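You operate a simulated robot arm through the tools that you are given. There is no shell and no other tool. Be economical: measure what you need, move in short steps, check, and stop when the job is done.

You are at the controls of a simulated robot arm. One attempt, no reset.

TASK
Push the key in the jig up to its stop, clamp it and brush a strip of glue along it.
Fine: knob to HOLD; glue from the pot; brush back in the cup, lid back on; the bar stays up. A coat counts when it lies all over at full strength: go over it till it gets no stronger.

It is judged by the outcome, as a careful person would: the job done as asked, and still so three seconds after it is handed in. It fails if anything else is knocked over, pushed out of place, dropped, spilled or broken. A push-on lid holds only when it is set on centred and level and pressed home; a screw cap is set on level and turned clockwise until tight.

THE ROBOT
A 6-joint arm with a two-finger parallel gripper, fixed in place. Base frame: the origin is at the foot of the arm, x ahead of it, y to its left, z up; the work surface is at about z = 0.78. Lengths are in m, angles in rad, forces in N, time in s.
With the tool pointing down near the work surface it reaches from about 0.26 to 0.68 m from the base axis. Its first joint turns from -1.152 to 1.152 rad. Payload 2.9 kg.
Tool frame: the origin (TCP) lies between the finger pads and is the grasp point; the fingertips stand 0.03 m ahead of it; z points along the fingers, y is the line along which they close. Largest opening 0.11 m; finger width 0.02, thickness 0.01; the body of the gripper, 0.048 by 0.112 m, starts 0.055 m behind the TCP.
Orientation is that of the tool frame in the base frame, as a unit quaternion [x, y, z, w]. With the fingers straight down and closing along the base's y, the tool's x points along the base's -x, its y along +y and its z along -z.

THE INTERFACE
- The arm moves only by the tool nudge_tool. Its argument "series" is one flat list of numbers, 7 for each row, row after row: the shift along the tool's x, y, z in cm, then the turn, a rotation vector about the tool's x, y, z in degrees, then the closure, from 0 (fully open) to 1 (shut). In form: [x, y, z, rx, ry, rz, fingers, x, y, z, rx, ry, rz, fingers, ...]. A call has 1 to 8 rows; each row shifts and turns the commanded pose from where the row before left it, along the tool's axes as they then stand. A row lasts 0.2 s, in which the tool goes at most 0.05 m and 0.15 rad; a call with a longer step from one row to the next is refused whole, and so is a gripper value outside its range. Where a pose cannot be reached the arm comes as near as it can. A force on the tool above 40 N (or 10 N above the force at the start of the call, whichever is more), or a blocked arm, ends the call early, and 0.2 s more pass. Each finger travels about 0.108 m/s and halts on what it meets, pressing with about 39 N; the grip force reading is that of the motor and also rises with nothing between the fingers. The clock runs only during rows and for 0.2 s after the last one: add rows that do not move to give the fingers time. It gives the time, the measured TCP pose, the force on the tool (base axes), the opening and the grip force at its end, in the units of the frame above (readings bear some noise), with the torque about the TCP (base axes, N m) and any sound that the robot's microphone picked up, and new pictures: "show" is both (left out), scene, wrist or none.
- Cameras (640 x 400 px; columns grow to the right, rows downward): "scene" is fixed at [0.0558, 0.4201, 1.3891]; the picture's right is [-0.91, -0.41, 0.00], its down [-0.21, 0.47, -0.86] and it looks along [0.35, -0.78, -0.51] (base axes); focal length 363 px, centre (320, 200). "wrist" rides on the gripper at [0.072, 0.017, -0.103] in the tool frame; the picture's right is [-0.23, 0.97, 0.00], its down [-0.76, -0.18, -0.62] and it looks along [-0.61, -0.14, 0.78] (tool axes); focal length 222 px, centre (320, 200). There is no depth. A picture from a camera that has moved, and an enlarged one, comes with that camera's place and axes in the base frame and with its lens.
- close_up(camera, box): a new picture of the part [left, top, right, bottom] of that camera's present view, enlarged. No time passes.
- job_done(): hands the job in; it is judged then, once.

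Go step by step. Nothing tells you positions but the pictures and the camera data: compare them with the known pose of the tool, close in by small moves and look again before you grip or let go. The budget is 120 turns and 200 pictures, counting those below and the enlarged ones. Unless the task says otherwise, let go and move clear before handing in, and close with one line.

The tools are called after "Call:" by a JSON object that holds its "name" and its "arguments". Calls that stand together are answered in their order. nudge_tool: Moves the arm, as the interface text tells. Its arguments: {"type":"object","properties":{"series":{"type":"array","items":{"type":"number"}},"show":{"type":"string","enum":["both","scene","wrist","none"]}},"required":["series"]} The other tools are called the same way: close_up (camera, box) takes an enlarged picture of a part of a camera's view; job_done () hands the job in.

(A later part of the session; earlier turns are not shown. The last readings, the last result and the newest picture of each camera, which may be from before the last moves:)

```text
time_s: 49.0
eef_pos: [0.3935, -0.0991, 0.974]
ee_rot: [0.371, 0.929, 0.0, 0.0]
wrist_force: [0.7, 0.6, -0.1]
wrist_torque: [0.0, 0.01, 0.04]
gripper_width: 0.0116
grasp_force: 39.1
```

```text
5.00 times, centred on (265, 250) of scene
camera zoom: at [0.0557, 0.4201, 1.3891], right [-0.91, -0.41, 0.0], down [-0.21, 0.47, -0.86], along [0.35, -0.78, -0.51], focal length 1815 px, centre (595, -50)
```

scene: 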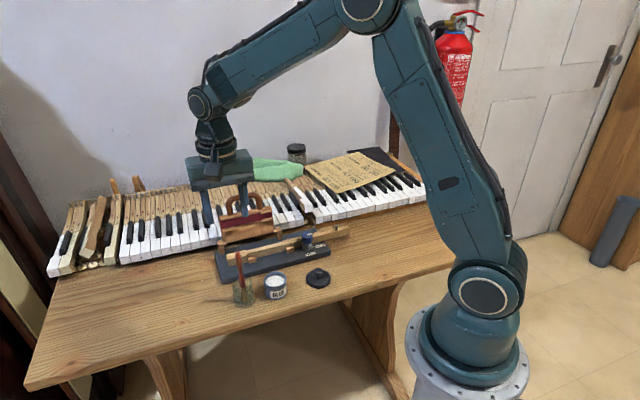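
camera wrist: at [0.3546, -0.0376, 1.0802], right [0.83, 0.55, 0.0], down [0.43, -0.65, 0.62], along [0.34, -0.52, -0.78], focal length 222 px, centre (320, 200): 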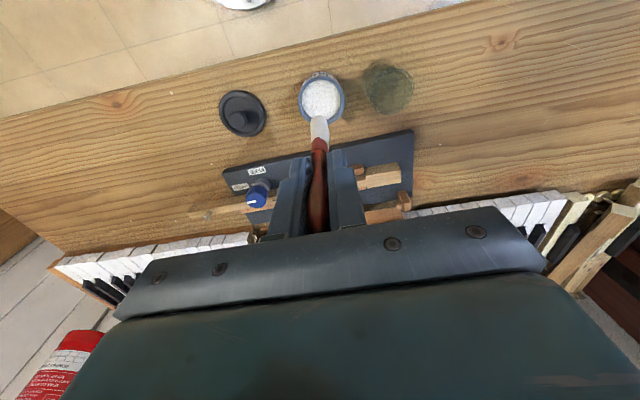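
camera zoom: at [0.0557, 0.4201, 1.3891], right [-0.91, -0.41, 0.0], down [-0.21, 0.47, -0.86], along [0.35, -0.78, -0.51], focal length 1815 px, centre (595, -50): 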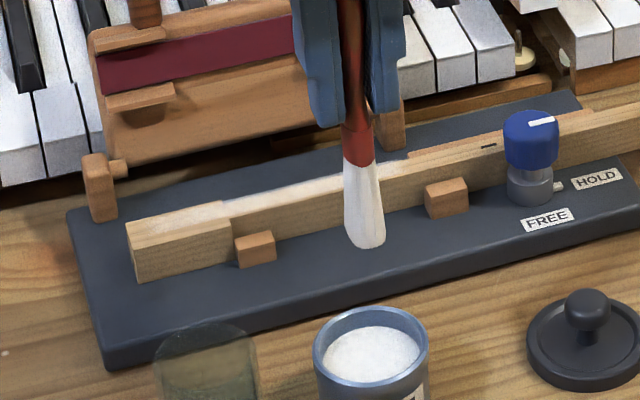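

I'll dip again without touching the bottom and come back out.

Call:
{"name": "nudge_tool", "arguments": {"series": [0.1, 0.05, 3.8, 0, 0, 0, 1, 0, 0, 3.8, 0, 0, 0, 1, 0.3, 0, 0, 0, 0, 0, 1, -0.6, 0, 0, 0, 0, 0, 1, 0.3, 0, 0, 0, 0, 0, 1, 0, 0, -3.8, 0, 0, 0, 1, 0, 0, -3.8, 0, 0, 0, 1], "show": "none"}}

Call:
{"name": "nudge_tool", "arguments": {"series": [-4.08, -2.8, 0, 0, 0, 0, 1, -4.08, -2.8, 0, 0, 0, 0, 1, -4.08, -2.8, 0, 0, 0, 0, 1, 0, 0, 3, 0, 0, 0, 1, 0, 0, 2.4, 0, 0, 0, 1, 0, 0, 0, 0, 0, 0, 1], "show": "wrist"}}

Call:
{"name": "close_up", "arguments": {"camera": "wrist", "box": [200, 60, 500, 240]}}

```text
time_s: 50.6
eef_pos: [0.3928, -0.1011, 0.9756]
ee_rot: [0.37, 0.929, 0.001, 0.0]
wrist_force: [-0.1, -0.7, -0.5]
wrist_torque: [-0.01, 0.01, 0.03]
gripper_width: 0.0117
grasp_force: 38.7
```

```text
time_s: 52.0
eef_pos: [0.4237, -0.2419, 0.9248]
ee_rot: [0.369, 0.929, -0.001, 0.0]
wrist_force: [0.9, 0.0, -0.1]
wrist_torque: [0.03, 0.0, -0.02]
gripper_width: 0.0116
grasp_force: 38.7
camera wrist: at [0.3837, -0.1799, 1.0282], right [0.83, 0.55, 0.0], down [0.43, -0.65, 0.62], along [0.34, -0.52, -0.78], focal length 222 px, centre (320, 200)
```

wrist: 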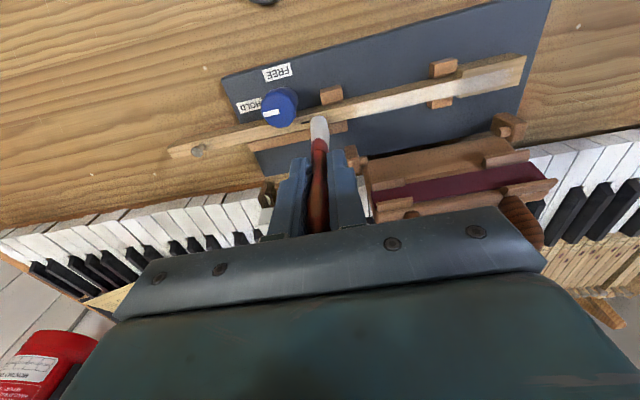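

```text
2.13 times, centred on (350, 150) of wrist
camera zoom: at [0.3837, -0.1799, 1.0282], right [0.83, 0.55, 0.0], down [0.43, -0.65, 0.62], along [0.34, -0.52, -0.78], focal length 474 px, centre (256, 307)
```

zoom: 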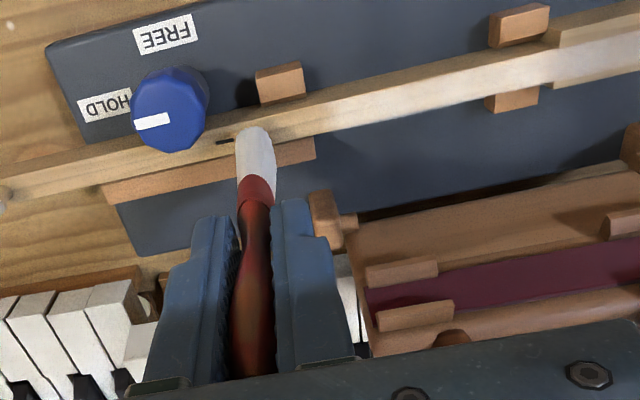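

I'll check whether the brush actually picked up glue.

Call:
{"name": "close_up", "arguments": {"camera": "scene", "box": [215, 200, 315, 280]}}

```text
5.00 times, centred on (265, 240) of scene
camera zoom: at [0.0558, 0.4201, 1.3891], right [-0.91, -0.4, 0.0], down [-0.21, 0.47, -0.86], along [0.35, -0.78, -0.51], focal length 1815 px, centre (595, 0)
```

zoom: 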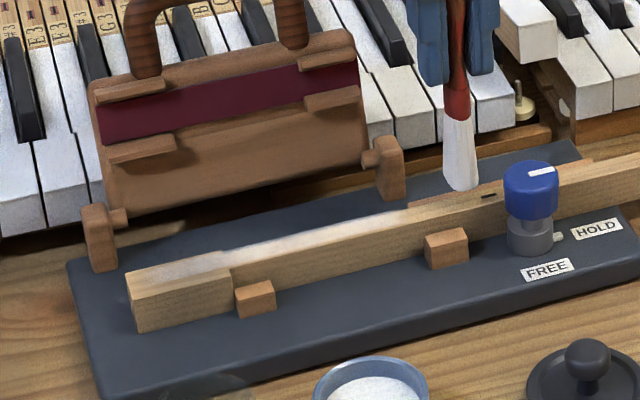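

The brush is loaded. I'll touch down near the knob end and brush back towards the head.

Call:
{"name": "nudge_tool", "arguments": {"series": [0.05, 0, 0.9, 0, 0, 0, 1, 0, 0, 0.35, 0, 0, 0, 1, 0, 0, 0.1, 0, 0, 0, 1, 0, 0, 0, 0, 0, 0, 1], "show": "none"}}

```text
time_s: 53.0
eef_pos: [0.4248, -0.2435, 0.9125]
ee_rot: [0.369, 0.929, 0.0, 0.002]
wrist_force: [-1.1, 3.6, 22.5]
wrist_torque: [0.39, 0.26, -0.01]
gripper_width: 0.0117
grasp_force: 38.6
```

Call:
{"name": "nudge_tool", "arguments": {"series": [0, 0, -0.1, 0, 0, 0, 1, 0, 0.8, 0, 0, 0, 0, 1, 0, 0.8, 0, 0, 0, 0, 1, 0, 0.8, 0, 0, 0, 0, 1, 0, 0.8, 0, 0, 0, 0, 1], "show": "none"}}

Call:
{"name": "close_up", "arguments": {"camera": "wrist", "box": [200, 60, 500, 240]}}

```text
time_s: 54.2
eef_pos: [0.4466, -0.2211, 0.9121]
ee_rot: [0.37, 0.929, -0.001, 0.002]
wrist_force: [-6.1, -8.1, 26.6]
wrist_torque: [-0.58, 0.63, 0.02]
gripper_width: 0.0115
grasp_force: 39.2
```

```text
2.13 times, centred on (350, 150) of wrist
camera zoom: at [0.4066, -0.1585, 1.015], right [0.83, 0.55, 0.0], down [0.43, -0.65, 0.63], along [0.35, -0.52, -0.78], focal length 474 px, centre (256, 307)
```

zoom: 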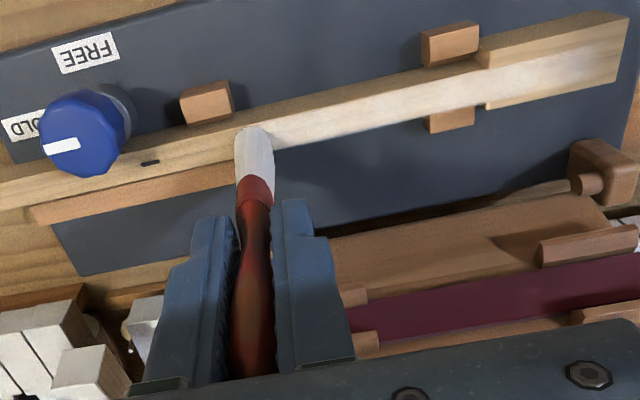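

Nothing was laid down near the knob, so the strip that takes glue seems to run from the head to about the middle blocks. I'll ease the pressure and work back over that strip.

Call:
{"name": "nudge_tool", "arguments": {"series": [0, 0, -0.18, 0, 0, 0, 1, 0, 0.8, 0, 0, 0, 0, 1, 0, 0.8, 0, 0, 0, 0, 1], "show": "none"}}

Call:
{"name": "close_up", "arguments": {"camera": "wrist", "box": [200, 60, 500, 240]}}

```text
time_s: 55.0
eef_pos: [0.4557, -0.2097, 0.9107]
ee_rot: [0.369, 0.929, 0.0, -0.001]
wrist_force: [-4.8, -3.9, 16.1]
wrist_torque: [-0.29, 0.45, -0.03]
gripper_width: 0.0117
grasp_force: 39.0
```

```text
2.13 times, centred on (350, 150) of wrist
camera zoom: at [0.4163, -0.1474, 1.0154], right [0.83, 0.55, 0.0], down [0.43, -0.65, 0.62], along [0.34, -0.52, -0.78], focal length 474 px, centre (256, 307)
```

zoom: 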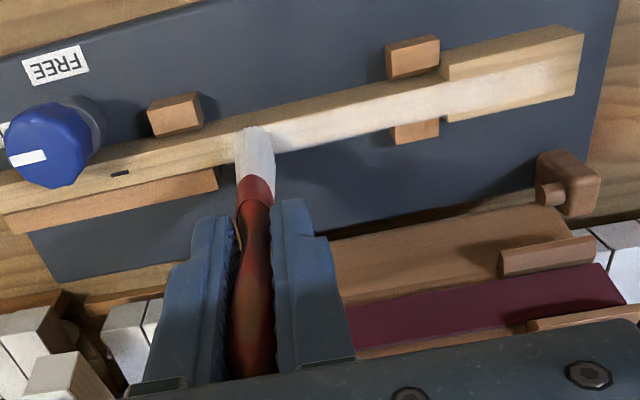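

The strip's end is right under the brush. I'll ease the pressure a bit more and stroke towards the head.

Call:
{"name": "nudge_tool", "arguments": {"series": [0, -0.5, -0.15, 0, 0, 0, 1, 0, -0.8, 0, 0, 0, 0, 1, 0, 0.8, 0, 0, 0, 0, 1, 0, 0.8, 0, 0, 0, 0, 1, 0, 0.8, 0, 0, 0, 0, 1, 0, 0.8, 0, 0, 0, 0, 1, 0, 0.8, 0, 0, 0, 0, 1], "show": "none"}}

Call:
{"name": "close_up", "arguments": {"camera": "wrist", "box": [200, 60, 500, 240]}}

Call:
{"name": "close_up", "arguments": {"camera": "scene", "box": [215, 210, 315, 280]}}

```text
time_s: 56.6
eef_pos: [0.4765, -0.1906, 0.9146]
ee_rot: [0.37, 0.929, 0.0, 0.0]
wrist_force: [-0.3, -0.5, -0.6]
wrist_torque: [-0.01, 0.0, -0.02]
gripper_width: 0.0119
grasp_force: 39.7
```

```text
2.13 times, centred on (350, 150) of wrist
camera zoom: at [0.4359, -0.1282, 1.0177], right [0.83, 0.55, 0.0], down [0.43, -0.65, 0.62], along [0.34, -0.52, -0.78], focal length 474 px, centre (256, 307)
```

zoom: 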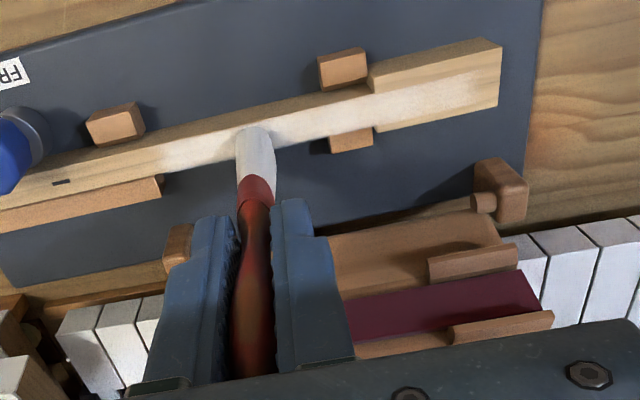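

```text
5.71 times, centred on (265, 245) of scene
camera zoom: at [0.0558, 0.4201, 1.3891], right [-0.91, -0.4, 0.0], down [-0.21, 0.47, -0.86], along [0.35, -0.78, -0.51], focal length 2075 px, centre (634, -57)
```

zoom: 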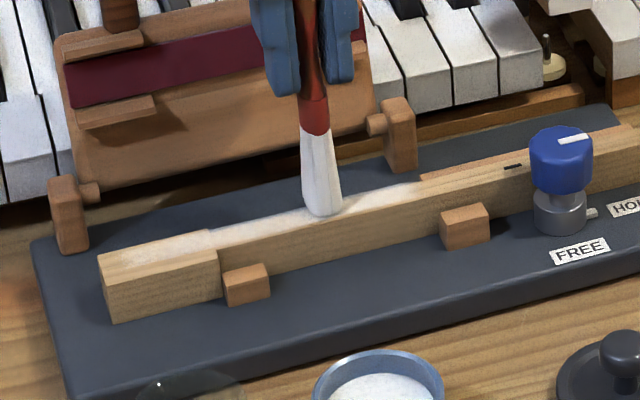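

Contact was just lost. I'll lower 1.2 mm, stroke back to the strip's end and then all the way to the head.

Call:
{"name": "nudge_tool", "arguments": {"series": [0, -0.8, 0.12, 0, 0, 0, 1, 0, -1, 0, 0, 0, 0, 1, 0, -1, 0, 0, 0, 0, 1, 0, -1, 0, 0, 0, 0, 1, 0, -1, 0, 0, 0, 0, 1, 0, -0.8, 0, 0, 0, 0, 1], "show": "none"}}

Call:
{"name": "close_up", "arguments": {"camera": "wrist", "box": [200, 60, 500, 240]}}

```text
time_s: 58.0
eef_pos: [0.4372, -0.2303, 0.9123]
ee_rot: [0.369, 0.929, -0.001, 0.0]
wrist_force: [-0.6, 0.1, 0.3]
wrist_torque: [-0.02, -0.01, -0.02]
gripper_width: 0.0116
grasp_force: 39.1
```

```text
2.13 times, centred on (350, 150) of wrist
camera zoom: at [0.3976, -0.1683, 1.0157], right [0.83, 0.55, 0.0], down [0.43, -0.65, 0.62], along [0.34, -0.52, -0.78], focal length 474 px, centre (256, 307)
```

zoom: 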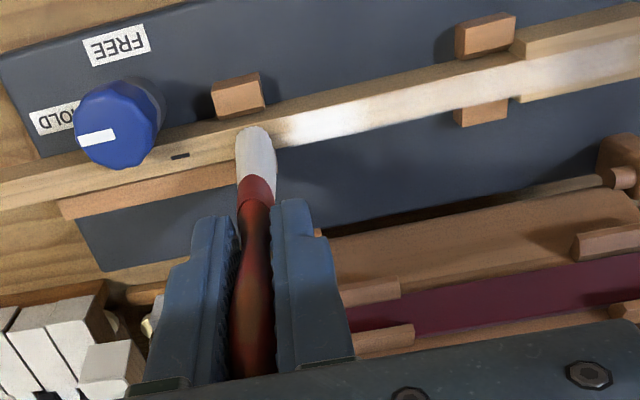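

The coat is building to a stronger white. I'll stroke the whole strip to the head end now.

Call:
{"name": "nudge_tool", "arguments": {"series": [0, 0.8, 0.04, 0, 0, 0, 1, 0, 0.8, 0, 0, 0, 0, 1, 0, 0.8, 0, 0, 0, 0, 1, 0, 0.8, 0, 0, 0, 0, 1, 0, 0.8, 0, 0, 0, 0, 1, 0, 0.8, 0, 0, 0, 0, 1, 0, 0.8, 0, 0, 0, 0, 1, 0, 0.8, 0, 0, 0, 0, 1], "show": "none"}}

Call:
{"name": "nudge_tool", "arguments": {"series": [0, 0.8, 0, 0, 0, 0, 1, 0, 0.8, 0, 0, 0, 0, 1, 0, 0.8, 0, 0, 0, 0, 1, 0, 0.8, 0, 0, 0, 0, 1, 0, 0.8, 0, 0, 0, 0, 1, 0, 0.8, 0, 0, 0, 0, 1, 0, 0.8, 0, 0, 0, 0, 1, 0, 0.8, 0, 0, 0, 0, 1], "show": "none"}}

Call:
{"name": "close_up", "arguments": {"camera": "wrist", "box": [120, 40, 420, 220]}}

Call:
{"name": "close_up", "arguments": {"camera": "scene", "box": [215, 210, 315, 280]}}

```text
time_s: 59.8
eef_pos: [0.4821, -0.1823, 0.9129]
ee_rot: [0.37, 0.929, 0.0, 0.001]
wrist_force: [-0.6, -1.6, 2.6]
wrist_torque: [-0.07, 0.05, 0.01]
gripper_width: 0.0117
grasp_force: 38.4
```

```text
time_s: 61.6
eef_pos: [0.5255, -0.138, 0.9132]
ee_rot: [0.37, 0.929, 0.0, 0.0]
wrist_force: [0.2, -0.2, -0.9]
wrist_torque: [0.0, -0.02, -0.04]
gripper_width: 0.0117
grasp_force: 38.8
```

```text
2.13 times, centred on (270, 130) of wrist
camera zoom: at [0.4858, -0.0757, 1.0165], right [0.83, 0.55, 0.0], down [0.43, -0.65, 0.62], along [0.34, -0.52, -0.78], focal length 474 px, centre (427, 349)
```

zoom: 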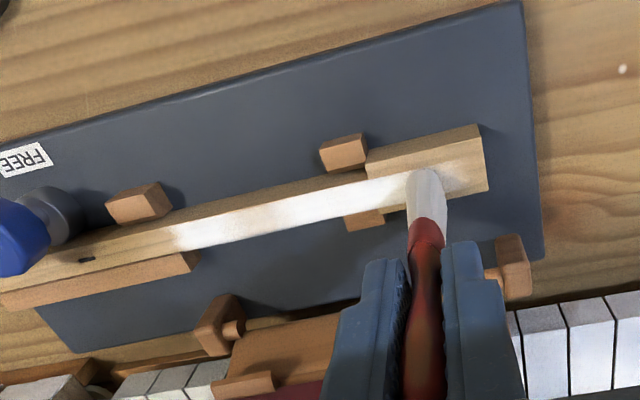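

```text
5.71 times, centred on (265, 245) of scene
camera zoom: at [0.0558, 0.4201, 1.3891], right [-0.91, -0.41, 0.0], down [-0.21, 0.47, -0.86], along [0.35, -0.78, -0.51], focal length 2075 px, centre (634, -57)
```

zoom: 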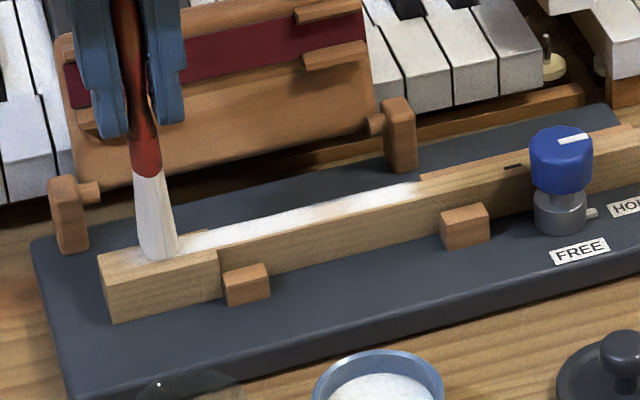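

The strip is now strong white along the tail. I'll finish the head end and go over it again.

Call:
{"name": "nudge_tool", "arguments": {"series": [0, 0.7, 0.08, 0, 0, 0, 1, 0, 0.7, 0, 0, 0, 0, 1, 0, -0.7, 0, 0, 0, 0, 1, 0, -0.7, 0, 0, 0, 0, 1, 0, -0.7, 0, 0, 0, 0, 1, 0, -0.7, 0, 0, 0, 0, 1, 0, -0.7, 0, 0, 0, 0, 1, 0, -0.7, 0, 0, 0, 0, 1], "show": "none"}}

Call:
{"name": "close_up", "arguments": {"camera": "wrist", "box": [160, 40, 460, 220]}}

```text
time_s: 63.4
eef_pos: [0.5066, -0.1578, 0.9121]
ee_rot: [0.368, 0.93, 0.0, 0.001]
wrist_force: [3.3, 2.6, 9.9]
wrist_torque: [0.25, -0.35, -0.01]
gripper_width: 0.0118
grasp_force: 38.5
```

```text
2.13 times, centred on (310, 130) of wrist
camera zoom: at [0.4667, -0.0961, 1.0152], right [0.83, 0.55, 0.0], down [0.43, -0.65, 0.62], along [0.35, -0.52, -0.78], focal length 474 px, centre (341, 349)
```

zoom: 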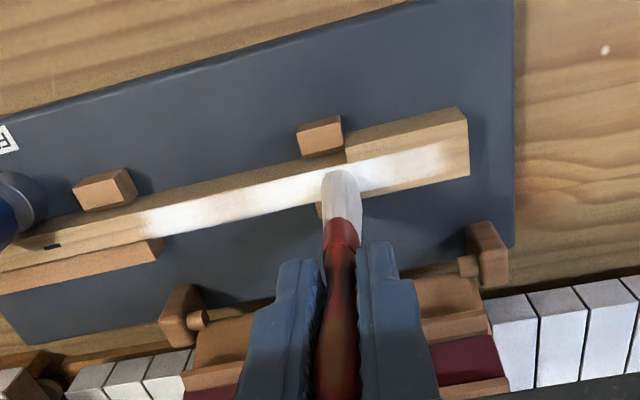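

The far part is strong, while the head end is still weaker. I'll reload the brush for another full pass.

Call:
{"name": "nudge_tool", "arguments": {"series": [0, 0, -3, 0, 0, 0, 1, 0, 0, -3.4, 0, 0, 0, 1, 4.07, -1.16, 0, 0, 0, 0, 1, 4.07, -1.16, 0, 0, 0, 0, 1, 4.07, -1.16, 0, 0, 0, 0, 1, 0, 0, 0, 0, 0, 0, 1], "show": "none"}}

Call:
{"name": "close_up", "arguments": {"camera": "scene", "box": [215, 210, 315, 310]}}

Call:
{"name": "close_up", "arguments": {"camera": "wrist", "box": [220, 70, 420, 240]}}

```text
time_s: 64.8
eef_pos: [0.391, -0.098, 0.9743]
ee_rot: [0.37, 0.929, 0.0, 0.0]
wrist_force: [0.8, 0.3, 0.3]
wrist_torque: [0.03, 0.0, 0.02]
gripper_width: 0.0118
grasp_force: 39.0
```

```text
4.00 times, centred on (265, 260) of scene
camera zoom: at [0.0557, 0.4201, 1.3891], right [-0.91, -0.41, 0.0], down [-0.21, 0.47, -0.86], along [0.35, -0.78, -0.51], focal length 1452 px, centre (540, -40)
```

zoom: 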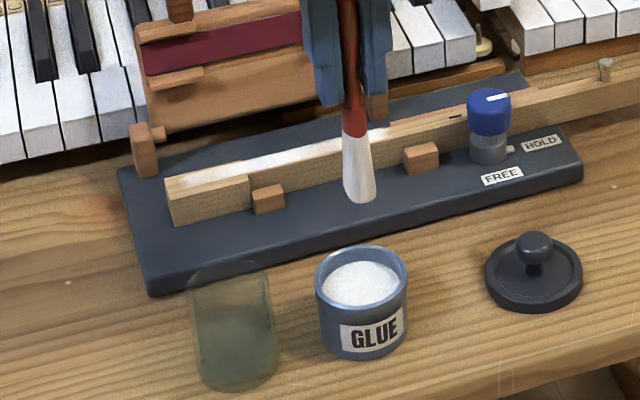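

```text
2.35 times, centred on (320, 155) of wrist
camera zoom: at [0.351, -0.0363, 1.0769], right [0.83, 0.55, 0.0], down [0.43, -0.65, 0.62], along [0.34, -0.52, -0.78], focal length 523 px, centre (320, 306)
```

zoom: 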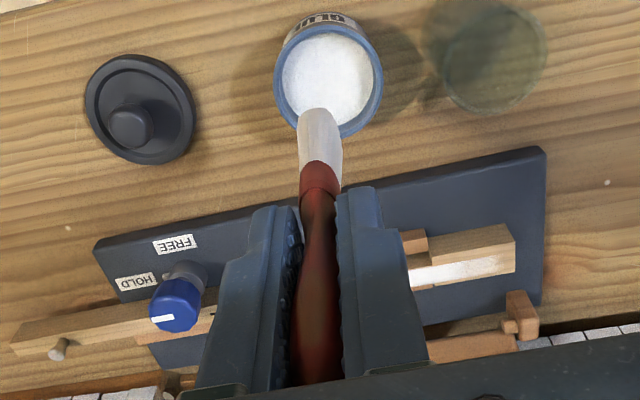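

Call:
{"name": "nudge_tool", "arguments": {"series": [0, 0.35, 3.8, 0, 0, 0, 1, 0, 0, 3.7, 0, 0, 0, 1, 0.4, 0, 0, 0, 0, 0, 1, -0.8, 0, 0, 0, 0, 0, 1, 0.4, 0, 0, 0, 0, 0, 1, 0, 0, -3.8, 0, 0, 0, 1, 0, 0, -3.7, 0, 0, 0, 1], "show": "none"}}

Call:
{"name": "nudge_tool", "arguments": {"series": [-4.04, 2.5, 0, 0, 0, 0, 1, -4.04, 2.5, 0, 0, 0, 0, 1, -4.04, 2.5, 0, 0, 0, 0, 1, 0, 0, 3, 0, 0, 0, 1, 0, 0, 2.8, 0, 0, 0, 1, 0, 0, 0, 0, 0, 0, 1], "show": "none"}}

Call:
{"name": "close_up", "arguments": {"camera": "wrist", "box": [160, 40, 460, 220]}}

```text
time_s: 66.4
eef_pos: [0.3951, -0.0939, 0.9753]
ee_rot: [0.369, 0.929, 0.0, 0.0]
wrist_force: [0.6, -0.5, -0.7]
wrist_torque: [0.02, 0.02, 0.0]
gripper_width: 0.0118
grasp_force: 39.2
```

```text
time_s: 67.8
eef_pos: [0.5347, -0.1251, 0.918]
ee_rot: [0.371, 0.929, 0.001, 0.0]
wrist_force: [0.1, -0.6, -1.1]
wrist_torque: [0.0, 0.0, -0.01]
gripper_width: 0.0118
grasp_force: 39.2
```

```text
2.13 times, centred on (310, 130) of wrist
camera zoom: at [0.4939, -0.0631, 1.0212], right [0.83, 0.55, 0.0], down [0.43, -0.65, 0.62], along [0.34, -0.52, -0.78], focal length 474 px, centre (341, 349)
```

zoom: 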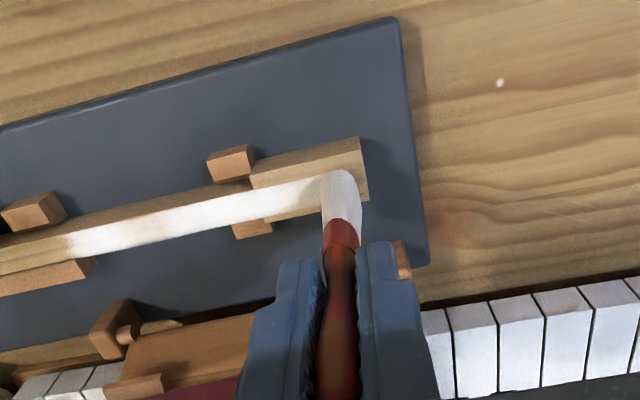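

The brush is over the head end. I'll touch down and make a full pass towards the knob.

Call:
{"name": "nudge_tool", "arguments": {"series": [-0.15, 0, 0.5, 0, 0, 0, 1, 0, 0.2, 0.05, 0, 0, 0, 1, 0, -0.8, 0.03, 0, 0, 0, 1, 0, -0.8, 0, 0, 0, 0, 1, 0, -0.8, 0, 0, 0, 0, 1, 0, -0.8, 0, 0, 0, 0, 1, 0, -0.8, 0, 0, 0, 0, 1, 0, -0.8, 0, 0, 0, 0, 1], "show": "none"}}

Call:
{"name": "close_up", "arguments": {"camera": "wrist", "box": [160, 40, 460, 220]}}

```text
time_s: 69.6
eef_pos: [0.5045, -0.1588, 0.9124]
ee_rot: [0.37, 0.929, 0.0, 0.0]
wrist_force: [0.4, 0.8, 2.4]
wrist_torque: [0.08, -0.04, 0.01]
gripper_width: 0.0119
grasp_force: 39.1
```

```text
2.13 times, centred on (310, 130) of wrist
camera zoom: at [0.4641, -0.0973, 1.0154], right [0.83, 0.55, 0.0], down [0.43, -0.65, 0.62], along [0.34, -0.52, -0.78], focal length 474 px, centre (341, 349)
```

zoom: 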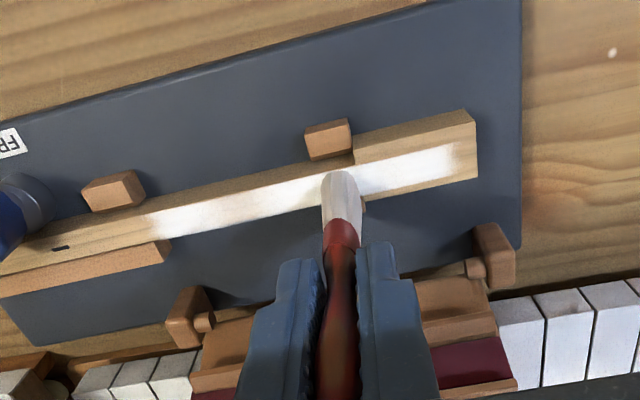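

The head now has a sharp-edged, strong coat. I'll continue the pass to the other end.

Call:
{"name": "nudge_tool", "arguments": {"series": [0, -0.8, 0, 0, 0, 0, 1, 0, -0.8, 0, 0, 0, 0, 1, 0, -0.8, 0, 0, 0, 0, 1, 0, -0.8, 0, 0, 0, 0, 1, 0, -0.8, 0, 0, 0, 0, 1, 0, -0.8, 0, 0, 0, 0, 1, 0, -0.8, 0, 0, 0, 0, 1], "show": "none"}}

Call:
{"name": "nudge_tool", "arguments": {"series": [0, -0.8, 0, 0, 0, 0, 1, 0, -0.8, 0, 0, 0, 0, 1, 0, -0.8, 0, 0, 0, 0, 1, 0, -0.8, 0, 0, 0, 0, 1, 0, -0.8, 0, 0, 0, 0, 1], "show": "none"}}

Call:
{"name": "close_up", "arguments": {"camera": "wrist", "box": [240, 40, 540, 220]}}

```text
time_s: 71.2
eef_pos: [0.4666, -0.2004, 0.9121]
ee_rot: [0.37, 0.929, 0.0, 0.002]
wrist_force: [1.1, 1.0, 4.2]
wrist_torque: [0.1, -0.1, -0.01]
gripper_width: 0.0119
grasp_force: 39.0
```

```text
time_s: 72.4
eef_pos: [0.44, -0.2296, 0.9121]
ee_rot: [0.369, 0.929, -0.001, 0.0]
wrist_force: [2.1, 2.5, 6.7]
wrist_torque: [0.21, -0.17, -0.02]
gripper_width: 0.0116
grasp_force: 38.2
```

```text
2.13 times, centred on (390, 130) of wrist
camera zoom: at [0.3989, -0.1681, 1.0152], right [0.83, 0.55, 0.0], down [0.43, -0.65, 0.62], along [0.35, -0.52, -0.78], focal length 474 px, centre (171, 349)
```

zoom: 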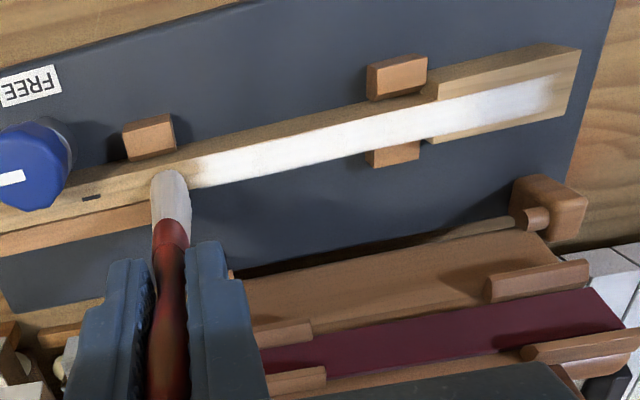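

Only the end by the brush looks slightly weaker. I'll go back and forth over it.

Call:
{"name": "nudge_tool", "arguments": {"series": [0, -0.4, 0, 0, 0, 0, 1, 0, 0.7, 0, 0, 0, 0, 1, 0, 0.7, 0, 0, 0, 0, 1, 0, 0.7, 0, 0, 0, 0, 1, 0, -0.7, 0, 0, 0, 0, 1, 0, -0.7, 0, 0, 0, 0, 1, 0, 0.7, 0, 0, 0, 0, 1, 0, 0.7, 0, 0, 0, 0, 1], "show": "none"}}

Call:
{"name": "nudge_tool", "arguments": {"series": [0, 0.9, 0, 0, 0, 0, 1, 0, 0.9, 0, 0, 0, 0, 1, 0, 0.9, 0, 0, 0, 0, 1, 0, 0.9, 0, 0, 0, 0, 1, 0, 0.9, 0, 0, 0, 0, 1, 0, 0.9, 0, 0, 0, 0, 1], "show": "none"}}

Call:
{"name": "close_up", "arguments": {"camera": "wrist", "box": [160, 40, 460, 220]}}

Call:
{"name": "close_up", "arguments": {"camera": "scene", "box": [215, 210, 315, 280]}}

```text
time_s: 74.2
eef_pos: [0.4502, -0.2193, 0.9114]
ee_rot: [0.37, 0.929, 0.001, 0.0]
wrist_force: [-2.3, -1.2, 3.8]
wrist_torque: [-0.11, 0.13, 0.01]
gripper_width: 0.0118
grasp_force: 39.5
```

```text
time_s: 75.6
eef_pos: [0.4897, -0.1795, 0.9125]
ee_rot: [0.37, 0.929, -0.001, 0.0]
wrist_force: [-0.7, -1.7, 4.1]
wrist_torque: [-0.14, 0.14, 0.02]
gripper_width: 0.0116
grasp_force: 39.1
```

```text
2.13 times, centred on (310, 130) of wrist
camera zoom: at [0.449, -0.1168, 1.0152], right [0.83, 0.55, 0.0], down [0.43, -0.65, 0.62], along [0.34, -0.52, -0.78], focal length 474 px, centre (341, 349)
```

zoom: 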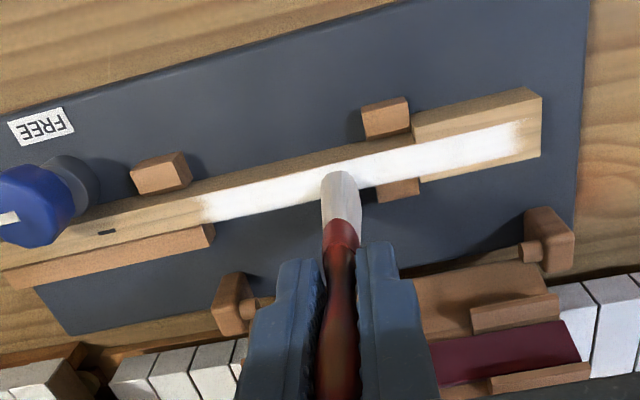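

```text
5.71 times, centred on (265, 245) of scene
camera zoom: at [0.0557, 0.4201, 1.3891], right [-0.91, -0.4, 0.0], down [-0.21, 0.47, -0.86], along [0.35, -0.78, -0.51], focal length 2075 px, centre (634, -57)
```

zoom: 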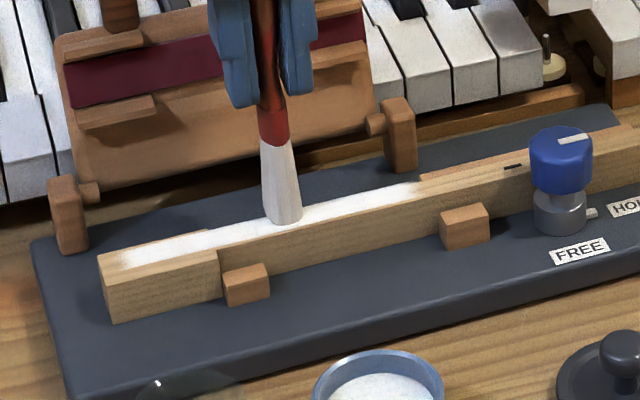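

The strip is almost uniform. I'll take one more load and do a final full pass to make sure the ends are at full strength.

Call:
{"name": "nudge_tool", "arguments": {"series": [0, 0, -3, 0, 0, 0, 1, 0, 0, -3.3, 0, 0, 0, 1, 4.15, -0.2, 0, 0, 0, 0, 1, 4.15, -0.2, 0, 0, 0, 0, 1, 4.15, -0.2, 0, 0, 0, 0, 1, 0, 0, 0, 0, 0, 0, 1], "show": "none"}}

Call:
{"name": "nudge_tool", "arguments": {"series": [0, 0, 3.8, 0, 0, 0, 1, 0, 0, 3.7, 0, 0, 0, 1, 0.4, 0, 0, 0, 0, 0, 1, -0.8, 0, 0, 0, 0, 0, 1, 0.4, 0, 0, 0, 0, 0, 1, 0, 0, -3.8, 0, 0, 0, 1, 0, 0, -3.7, 0, 0, 0, 1], "show": "none"}}

Call:
{"name": "close_up", "arguments": {"camera": "scene", "box": [215, 210, 315, 310]}}

Call:
{"name": "close_up", "arguments": {"camera": "wrist", "box": [220, 70, 420, 240]}}

```text
time_s: 77.0
eef_pos: [0.3913, -0.0969, 0.9759]
ee_rot: [0.37, 0.929, 0.001, 0.0]
wrist_force: [0.9, -0.2, -0.2]
wrist_torque: [0.03, 0.01, -0.02]
gripper_width: 0.0116
grasp_force: 39.4
```

```text
time_s: 78.6
eef_pos: [0.3946, -0.0967, 0.9738]
ee_rot: [0.369, 0.929, 0.0, -0.001]
wrist_force: [-0.1, -1.4, 0.4]
wrist_torque: [0.0, -0.02, 0.02]
gripper_width: 0.0116
grasp_force: 39.0
```

```text
4.00 times, centred on (265, 260) of scene
camera zoom: at [0.0558, 0.4201, 1.3891], right [-0.91, -0.41, 0.0], down [-0.21, 0.47, -0.86], along [0.35, -0.78, -0.51], focal length 1452 px, centre (540, -40)
```

zoom: 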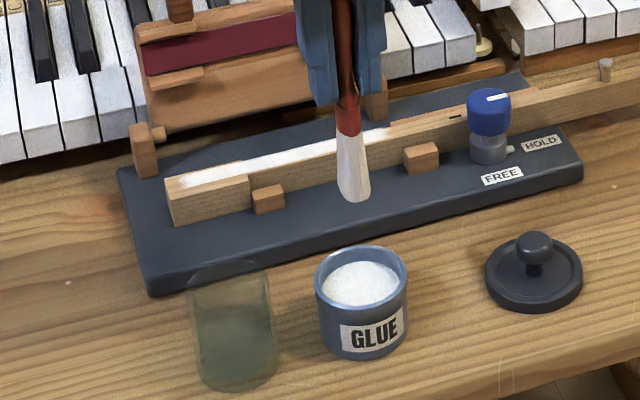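

```text
2.35 times, centred on (320, 155) of wrist
camera zoom: at [0.3537, -0.0351, 1.0773], right [0.83, 0.55, 0.0], down [0.43, -0.65, 0.62], along [0.34, -0.52, -0.78], focal length 523 px, centre (320, 306)
```

zoom: 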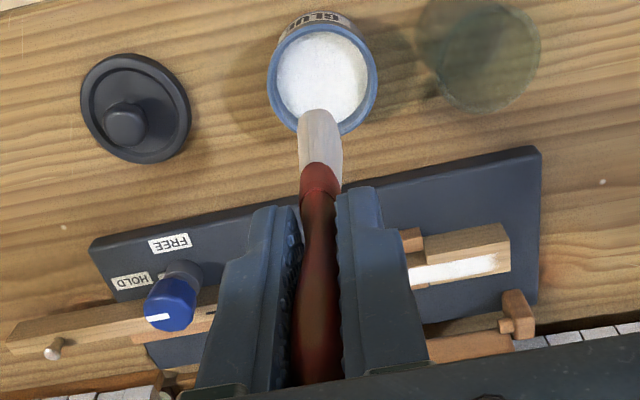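

The brush is loaded. I'll do the final full pass, starting at the head end.

Call:
{"name": "nudge_tool", "arguments": {"series": [-4.1, 2.5, 0, 0, 0, 0, 1, -4.1, 2.5, 0, 0, 0, 0, 1, -4.1, 2.5, 0, 0, 0, 0, 1, 0, 0, 3, 0, 0, 0, 1, 0, 0, 2.8, 0, 0, 0, 1, 0, 0, 0, 0, 0, 0, 1], "show": "none"}}

Call:
{"name": "nudge_tool", "arguments": {"series": [-0.05, 0.2, 0.3, 0, 0, 0, 1, 0, 0, 0.15, 0, 0, 0, 1, 0, 0, 0, 0, 0, 0, 1], "show": "none"}}

Call:
{"name": "close_up", "arguments": {"camera": "wrist", "box": [160, 40, 460, 220]}}

```text
time_s: 80.0
eef_pos: [0.535, -0.1286, 0.9186]
ee_rot: [0.369, 0.929, 0.0, 0.001]
wrist_force: [-0.2, 0.2, 0.0]
wrist_torque: [0.0, -0.04, 0.02]
gripper_width: 0.0116
grasp_force: 38.8
```

```text
time_s: 80.8
eef_pos: [0.5343, -0.1269, 0.9124]
ee_rot: [0.37, 0.929, 0.001, 0.0]
wrist_force: [0.4, -0.5, -0.6]
wrist_torque: [0.0, -0.02, -0.02]
gripper_width: 0.0118
grasp_force: 39.0
```

```text
2.13 times, centred on (310, 130) of wrist
camera zoom: at [0.4956, -0.0642, 1.0158], right [0.83, 0.55, 0.0], down [0.43, -0.65, 0.62], along [0.34, -0.52, -0.78], focal length 474 px, centre (341, 349)
```

zoom: 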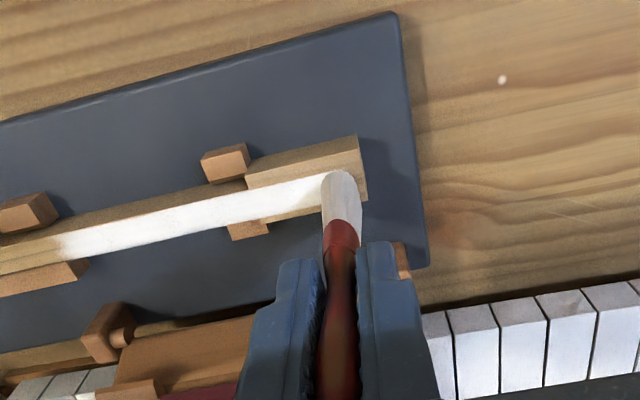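

Now I'll press lightly, rub the head end twice and sweep down the strip.

Call:
{"name": "nudge_tool", "arguments": {"series": [0, 0, 0.12, 0, 0, 0, 1, 0, -0.7, 0, 0, 0, 0, 1, 0, -0.7, 0, 0, 0, 0, 1, 0, 0.7, 0, 0, 0, 0, 1, 0, 0.7, 0, 0, 0, 0, 1, 0, -0.8, 0, 0, 0, 0, 1, 0, -0.8, 0, 0, 0, 0, 1, 0, -0.8, 0, 0, 0, 0, 1], "show": "none"}}

Call:
{"name": "nudge_tool", "arguments": {"series": [0, -0.9, 0, 0, 0, 0, 1, 0, -0.9, 0, 0, 0, 0, 1, 0, -0.9, 0, 0, 0, 0, 1, 0, -0.9, 0, 0, 0, 0, 1, 0, -0.9, 0, 0, 0, 0, 1, 0, -0.9, 0, 0, 0, 0, 1, 0, -0.9, 0, 0, 0, 0, 1], "show": "none"}}

Call:
{"name": "nudge_tool", "arguments": {"series": [0, -0.9, 0, 0, 0, 0, 1, 0, -0.9, 0, 0, 0, 0, 1, 0, -0.9, 0, 0, 0, 0, 1, 0, -0.9, 0, 0, 0, 0, 1, 0, -0.9, 0, 0, 0, 0, 1, 0, -0.7, 0, 0, 0, 0, 1, 0, 0.7, 0, 0, 0, 0, 1, 0, 0.7, 0, 0, 0, 0, 1], "show": "none"}}

Call:
{"name": "close_up", "arguments": {"camera": "wrist", "box": [240, 40, 540, 220]}}

```text
time_s: 82.6
eef_pos: [0.5204, -0.143, 0.9104]
ee_rot: [0.369, 0.929, 0.0, 0.0]
wrist_force: [3.7, 4.3, 12.8]
wrist_torque: [0.37, -0.25, -0.01]
gripper_width: 0.0118
grasp_force: 39.1
```

```text
time_s: 84.2
eef_pos: [0.4756, -0.1899, 0.9114]
ee_rot: [0.37, 0.929, 0.0, 0.001]
wrist_force: [5.5, 5.2, 21.9]
wrist_torque: [0.53, -0.42, -0.04]
gripper_width: 0.0118
grasp_force: 39.1
```

```text
time_s: 86.0
eef_pos: [0.4473, -0.2175, 0.9112]
ee_rot: [0.371, 0.929, -0.001, -0.001]
wrist_force: [-5.1, -3.8, 14.1]
wrist_torque: [-0.33, 0.46, 0.03]
gripper_width: 0.0118
grasp_force: 38.9
```

```text
2.13 times, centred on (390, 130) of wrist
camera zoom: at [0.4087, -0.1553, 1.0148], right [0.84, 0.55, 0.0], down [0.43, -0.65, 0.62], along [0.34, -0.52, -0.78], focal length 474 px, centre (171, 349)
```

zoom: 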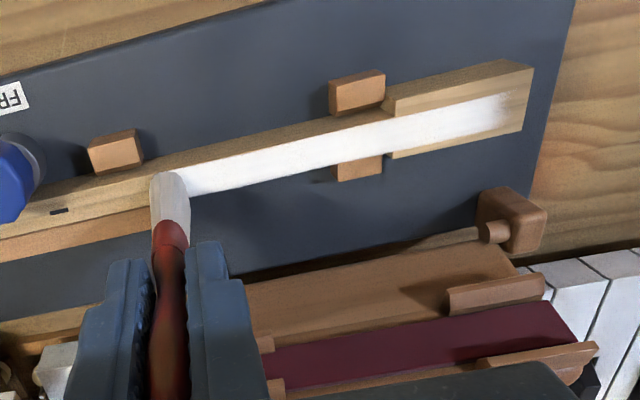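

I'll lift clear and inspect the whole strip.

Call:
{"name": "nudge_tool", "arguments": {"series": [0, 0, -1.5, 0, 0, 0, 1, 0, 1, -3, 0, 0, 0, 1, 4, 2, -1.5, 0, 0, 0, 1, 4, 2, 0, 0, 0, 0, 1, 0, 0, 0, 0, 0, 0, 1], "show": "none"}}

Call:
{"name": "close_up", "arguments": {"camera": "scene", "box": [212, 220, 312, 280]}}

Call:
{"name": "close_up", "arguments": {"camera": "wrist", "box": [340, 130, 460, 210]}}

```text
time_s: 87.2
eef_pos: [0.4281, -0.1255, 0.9712]
ee_rot: [0.369, 0.929, 0.001, 0.0]
wrist_force: [0.8, -0.4, -0.4]
wrist_torque: [-0.04, -0.01, -0.01]
gripper_width: 0.0118
grasp_force: 39.2
```

```text
6.40 times, centred on (262, 250) of scene
camera zoom: at [0.0557, 0.4201, 1.3891], right [-0.91, -0.41, 0.0], down [-0.21, 0.47, -0.86], along [0.35, -0.78, -0.51], focal length 2324 px, centre (691, -120)
```

zoom: 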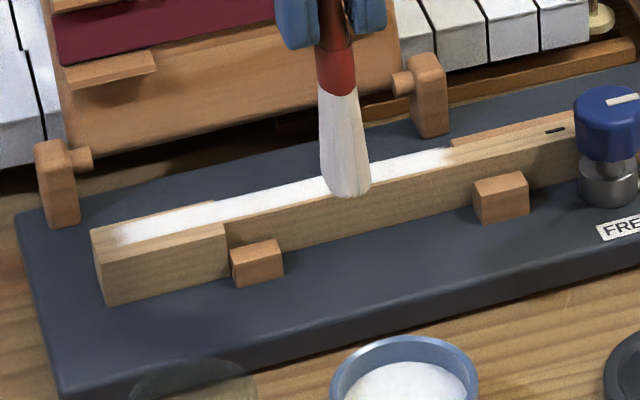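

```text
5.00 times, centred on (400, 170) of wrist
camera zoom: at [0.3892, -0.0628, 1.0744], right [0.83, 0.55, 0.0], down [0.43, -0.65, 0.62], along [0.34, -0.52, -0.78], focal length 1111 px, centre (-80, 350)
```

zoom: 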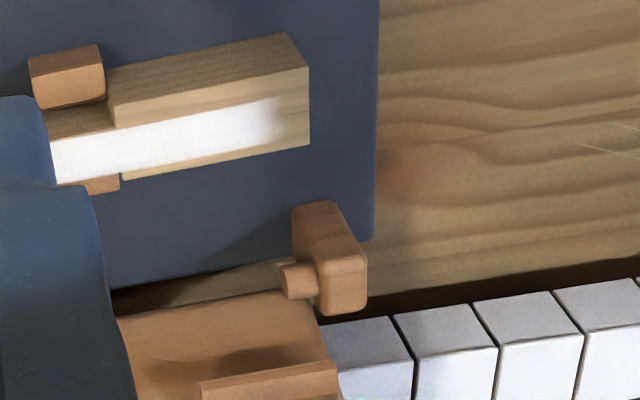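

The strip is full white, except that the last few millimetres at the head end fade slightly. I'll brush that end once more, a little farther out, to see whether it takes more glue.

Call:
{"name": "nudge_tool", "arguments": {"series": [-2.65, 2.55, 0, 0, 0, 0, 1, -2.65, 2.55, 0, 0, 0, 0, 1, -2.65, 2.55, 0, 0, 0, 0, 1, 0, 0, 3, 0, 0, 0, 1, 0, 0, 2.3, 0, 0, 0, 1, 0, 0, 0.5, 0, 0, 0, 1, 0, 0, 0, 0, 0, 0, 1], "show": "none"}}

Call:
{"name": "close_up", "arguments": {"camera": "wrist", "box": [260, 70, 380, 150]}}

```text
time_s: 88.8
eef_pos: [0.5379, -0.1229, 0.9122]
ee_rot: [0.37, 0.929, 0.0, 0.0]
wrist_force: [-0.4, 0.2, 0.0]
wrist_torque: [0.01, 0.0, -0.02]
gripper_width: 0.0119
grasp_force: 39.1
```

```text
5.00 times, centred on (320, 110) of wrist
camera zoom: at [0.4973, -0.0618, 1.0159], right [0.83, 0.55, 0.0], down [0.43, -0.65, 0.62], along [0.34, -0.52, -0.78], focal length 1111 px, centre (320, 650)
```

zoom: 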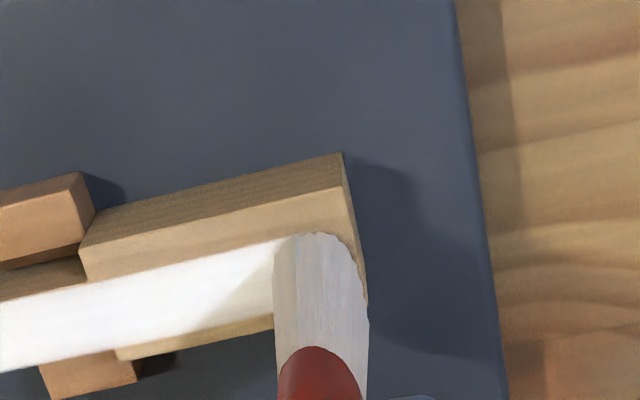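

Call:
{"name": "nudge_tool", "arguments": {"series": [0, 0, 0.12, 0, 0, 0, 1, 0, -0.6, 0, 0, 0, 0, 1, 0, -0.6, 0, 0, 0, 0, 1, 0, 0.6, 0, 0, 0, 0, 1, 0, 0.6, 0, 0, 0, 0, 1, 0.3, -0.6, 0, 0, 0, 0, 1, 0, -0.6, 0, 0, 0, 0, 1, 0, -0.8, 0, 0, 0, 0, 1], "show": "none"}}

Call:
{"name": "close_up", "arguments": {"camera": "wrist", "box": [280, 60, 420, 160]}}

```text
time_s: 90.6
eef_pos: [0.5207, -0.1375, 0.9123]
ee_rot: [0.37, 0.929, 0.0, -0.001]
wrist_force: [0.1, 0.3, -0.7]
wrist_torque: [0.02, -0.02, -0.03]
gripper_width: 0.0117
grasp_force: 38.9
```

```text
4.00 times, centred on (350, 110) of wrist
camera zoom: at [0.4818, -0.0748, 1.0152], right [0.83, 0.55, 0.0], down [0.43, -0.65, 0.62], along [0.34, -0.52, -0.78], focal length 888 px, centre (200, 560)
```

zoom: 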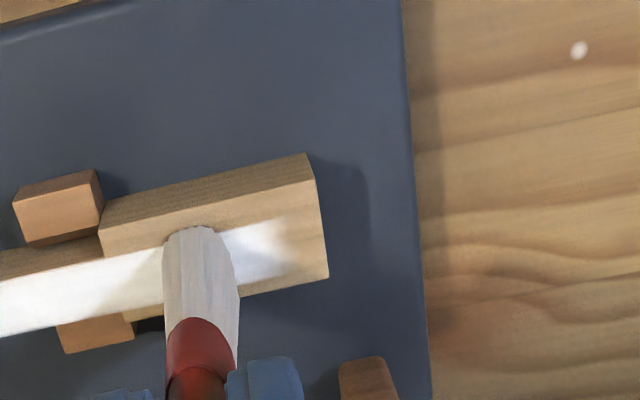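

The brush was barely touching there. I'll press slightly more and rub the end again.

Call:
{"name": "nudge_tool", "arguments": {"series": [-0.3, 0, 0.12, 0, 0, 0, 1, 0, 0.7, 0, 0, 0, 0, 1, 0, 0.7, 0, 0, 0, 0, 1, 0, 0.6, 0, 0, 0, 0, 1, 0, -0.6, 0, 0, 0, 0, 1, 0, 0.6, 0, 0, 0, 0, 1, 0, 0, 0, 0, 0, 0, 1], "show": "none"}}

Call:
{"name": "nudge_tool", "arguments": {"series": [0, -0.7, 0, 0, 0, 0, 1, 0, -0.7, 0, 0, 0, 0, 1, 0, -0.7, 0, 0, 0, 0, 1, 0, -0.7, 0, 0, 0, 0, 1], "show": "none"}}

Call:
{"name": "close_up", "arguments": {"camera": "wrist", "box": [280, 60, 420, 160]}}

```text
time_s: 92.2
eef_pos: [0.5382, -0.1239, 0.9114]
ee_rot: [0.371, 0.929, 0.0, 0.0]
wrist_force: [-2.6, -6.3, 14.7]
wrist_torque: [-0.46, 0.26, 0.0]
gripper_width: 0.0115
grasp_force: 38.6
```

```text
time_s: 93.2
eef_pos: [0.5176, -0.1438, 0.9103]
ee_rot: [0.369, 0.93, 0.001, 0.0]
wrist_force: [3.5, 3.7, 12.3]
wrist_torque: [0.32, -0.32, -0.06]
gripper_width: 0.0117
grasp_force: 39.1
```

```text
4.00 times, centred on (350, 110) of wrist
camera zoom: at [0.4775, -0.0818, 1.0145], right [0.83, 0.55, 0.0], down [0.43, -0.65, 0.62], along [0.35, -0.52, -0.78], focal length 888 px, centre (200, 560)
```

zoom: 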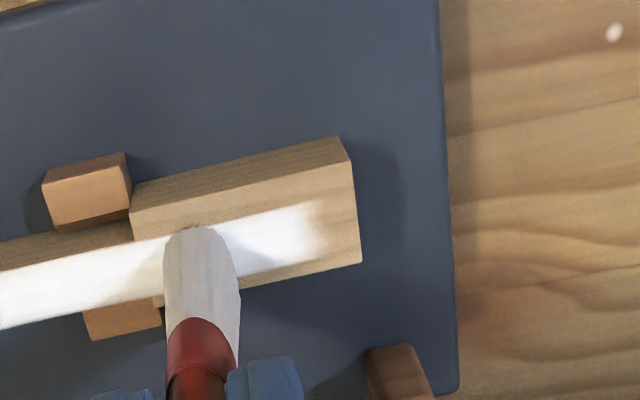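

The coat ends at the same sharp line even with the brush beyond it, so the strip is complete there. I'll lift, move over the cup and check both the coat and the alignment.

Call:
{"name": "nudge_tool", "arguments": {"series": [0, 0, -3.2, 0, 0, 0, 1, 0, 0, -3.5, 0, 0, 0, 1, 4.07, 0.78, 0, 0, 0, 0, 1, 4.07, 0.78, 0, 0, 0, 0, 1, 4.07, 0.78, 0, 0, 0, 0, 1, 0, 0, 0, 0, 0, 0, 1], "show": "none"}}

Call:
{"name": "close_up", "arguments": {"camera": "scene", "box": [212, 220, 312, 300]}}

Call:
{"name": "close_up", "arguments": {"camera": "wrist", "box": [190, 60, 410, 230]}}

```text
time_s: 94.6
eef_pos: [0.4422, -0.0438, 0.9775]
ee_rot: [0.37, 0.929, 0.0, 0.0]
wrist_force: [-0.9, -0.3, 0.4]
wrist_torque: [-0.03, 0.05, 0.0]
gripper_width: 0.0117
grasp_force: 38.7
```

```text
5.00 times, centred on (262, 260) of scene
camera zoom: at [0.0557, 0.4201, 1.3891], right [-0.91, -0.41, 0.0], down [-0.21, 0.47, -0.86], along [0.35, -0.78, -0.51], focal length 1815 px, centre (610, -100)
```

zoom: 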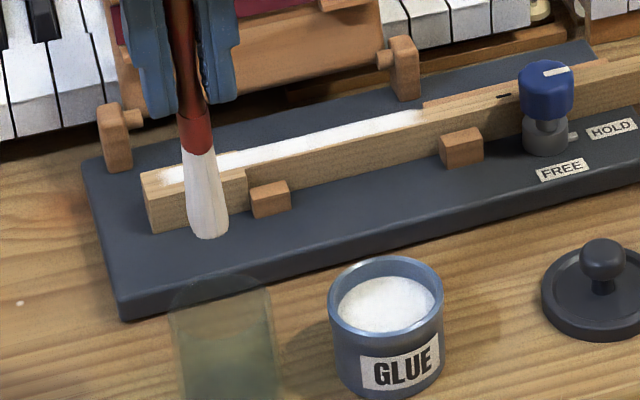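

```text
2.35 times, centred on (300, 145) of wrist
camera zoom: at [0.403, 0.0184, 1.0818], right [0.83, 0.55, 0.0], down [0.43, -0.65, 0.62], along [0.34, -0.52, -0.78], focal length 523 px, centre (367, 329)
```

zoom: 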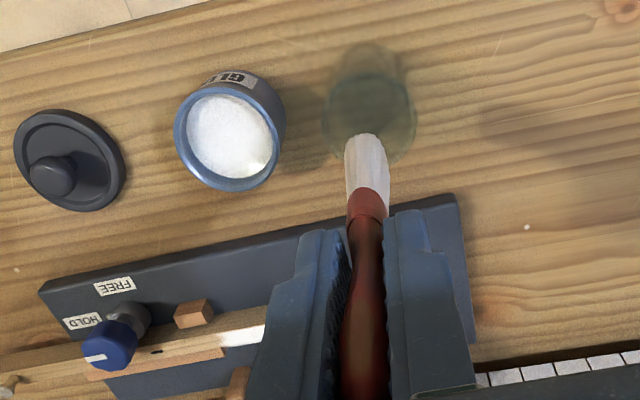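

Call:
{"name": "close_up", "arguments": {"camera": "scene", "box": [214, 236, 264, 266]}}

Call:
{"name": "close_up", "arguments": {"camera": "scene", "box": [262, 226, 312, 256]}}

```text
12.80 times, centred on (239, 251) of scene
camera zoom: at [0.0557, 0.4201, 1.3891], right [-0.91, -0.41, 0.0], down [-0.21, 0.47, -0.86], along [0.35, -0.78, -0.51], focal length 4647 px, centre (1357, -453)
```

zoom: 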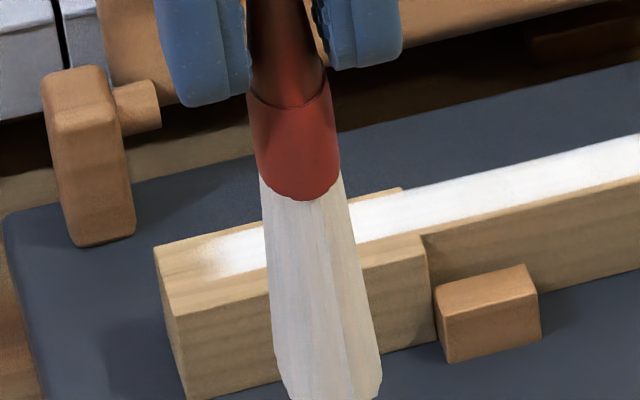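

```text
12.80 times, centred on (287, 241) of scene
camera zoom: at [0.0557, 0.4201, 1.3891], right [-0.91, -0.41, 0.0], down [-0.21, 0.47, -0.86], along [0.35, -0.78, -0.51], focal length 4647 px, centre (742, -325)
```

zoom: 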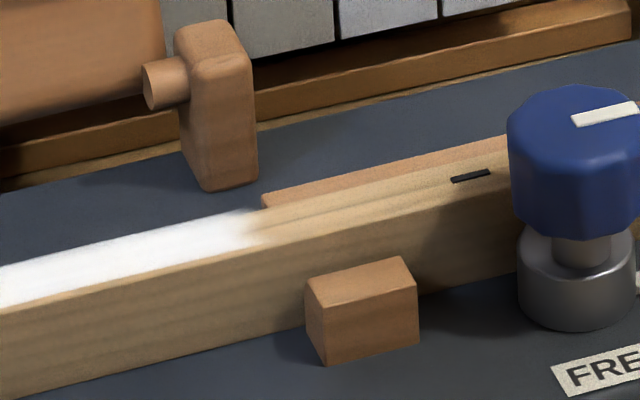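

The knob end is at full strength, but the head end's last few millimetres are weaker. I'll load the brush once more and rub that end.

Call:
{"name": "nudge_tool", "arguments": {"series": [-0.1, -3.6, 0, 0, 0, 0, 1, -0.1, -3.6, 0, 0, 0, 0, 1, 0, 0, 4, 0, 0, 0, 1, 0, 0, 3.8, 0, 0, 0, 1, 0.5, 0, 0, 0, 0, 0, 1, -1, 0, 0, 0, 0, 0, 1, 0.5, 0, 0, 0, 0, 0, 1, 0, 0, 0, 0, 0, 0, 1], "show": "none"}}

Call:
{"name": "nudge_tool", "arguments": {"series": [0, 0, -4, 0, 0, 0, 1, 0, 0, -3.7, 0, 0, 0, 1, -4.1, 2.55, 0, 0, 0, 0, 1, -4.1, 2.55, 0, 0, 0, 0, 1, -4.1, 2.55, 0, 0, 0, 0, 1, 0, 0, 3, 0, 0, 0, 1, 0, 0, 2.8, 0, 0, 0, 1, 0, 0, 0, 0, 0, 0, 1], "show": "none"}}

Call:
{"name": "close_up", "arguments": {"camera": "wrist", "box": [260, 60, 400, 160]}}

```text
time_s: 96.4
eef_pos: [0.3973, -0.0973, 0.8979]
ee_rot: [0.37, 0.929, 0.0, 0.001]
wrist_force: [-0.7, -0.1, -0.5]
wrist_torque: [-0.01, 0.04, 0.04]
gripper_width: 0.0118
grasp_force: 38.7
```

```text
time_s: 98.2
eef_pos: [0.5422, -0.1236, 0.9204]
ee_rot: [0.37, 0.929, 0.0, 0.0]
wrist_force: [-0.1, -0.2, -0.5]
wrist_torque: [-0.02, -0.03, 0.0]
gripper_width: 0.0118
grasp_force: 39.0
```

```text
4.00 times, centred on (330, 110) of wrist
camera zoom: at [0.5015, -0.0611, 1.0254], right [0.83, 0.55, 0.0], down [0.43, -0.65, 0.62], along [0.34, -0.52, -0.78], focal length 888 px, centre (280, 560)
```

zoom: 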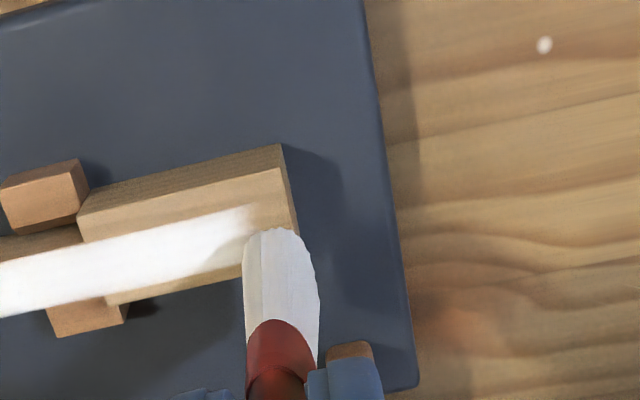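

Call:
{"name": "nudge_tool", "arguments": {"series": [0.2, -0.7, 0.5, 0, 0, 0, 1, 0, 0, 0.3, 0, 0, 0, 1, 0, 0, 0.1, 0, 0, 0, 1, 0, 0, 0, 0, 0, 0, 1], "show": "none"}}

```text
time_s: 99.2
eef_pos: [0.5351, -0.1297, 0.9108]
ee_rot: [0.369, 0.929, 0.0, 0.0]
wrist_force: [-0.9, 0.3, 6.2]
wrist_torque: [0.12, 0.16, 0.03]
gripper_width: 0.0117
grasp_force: 39.1
```

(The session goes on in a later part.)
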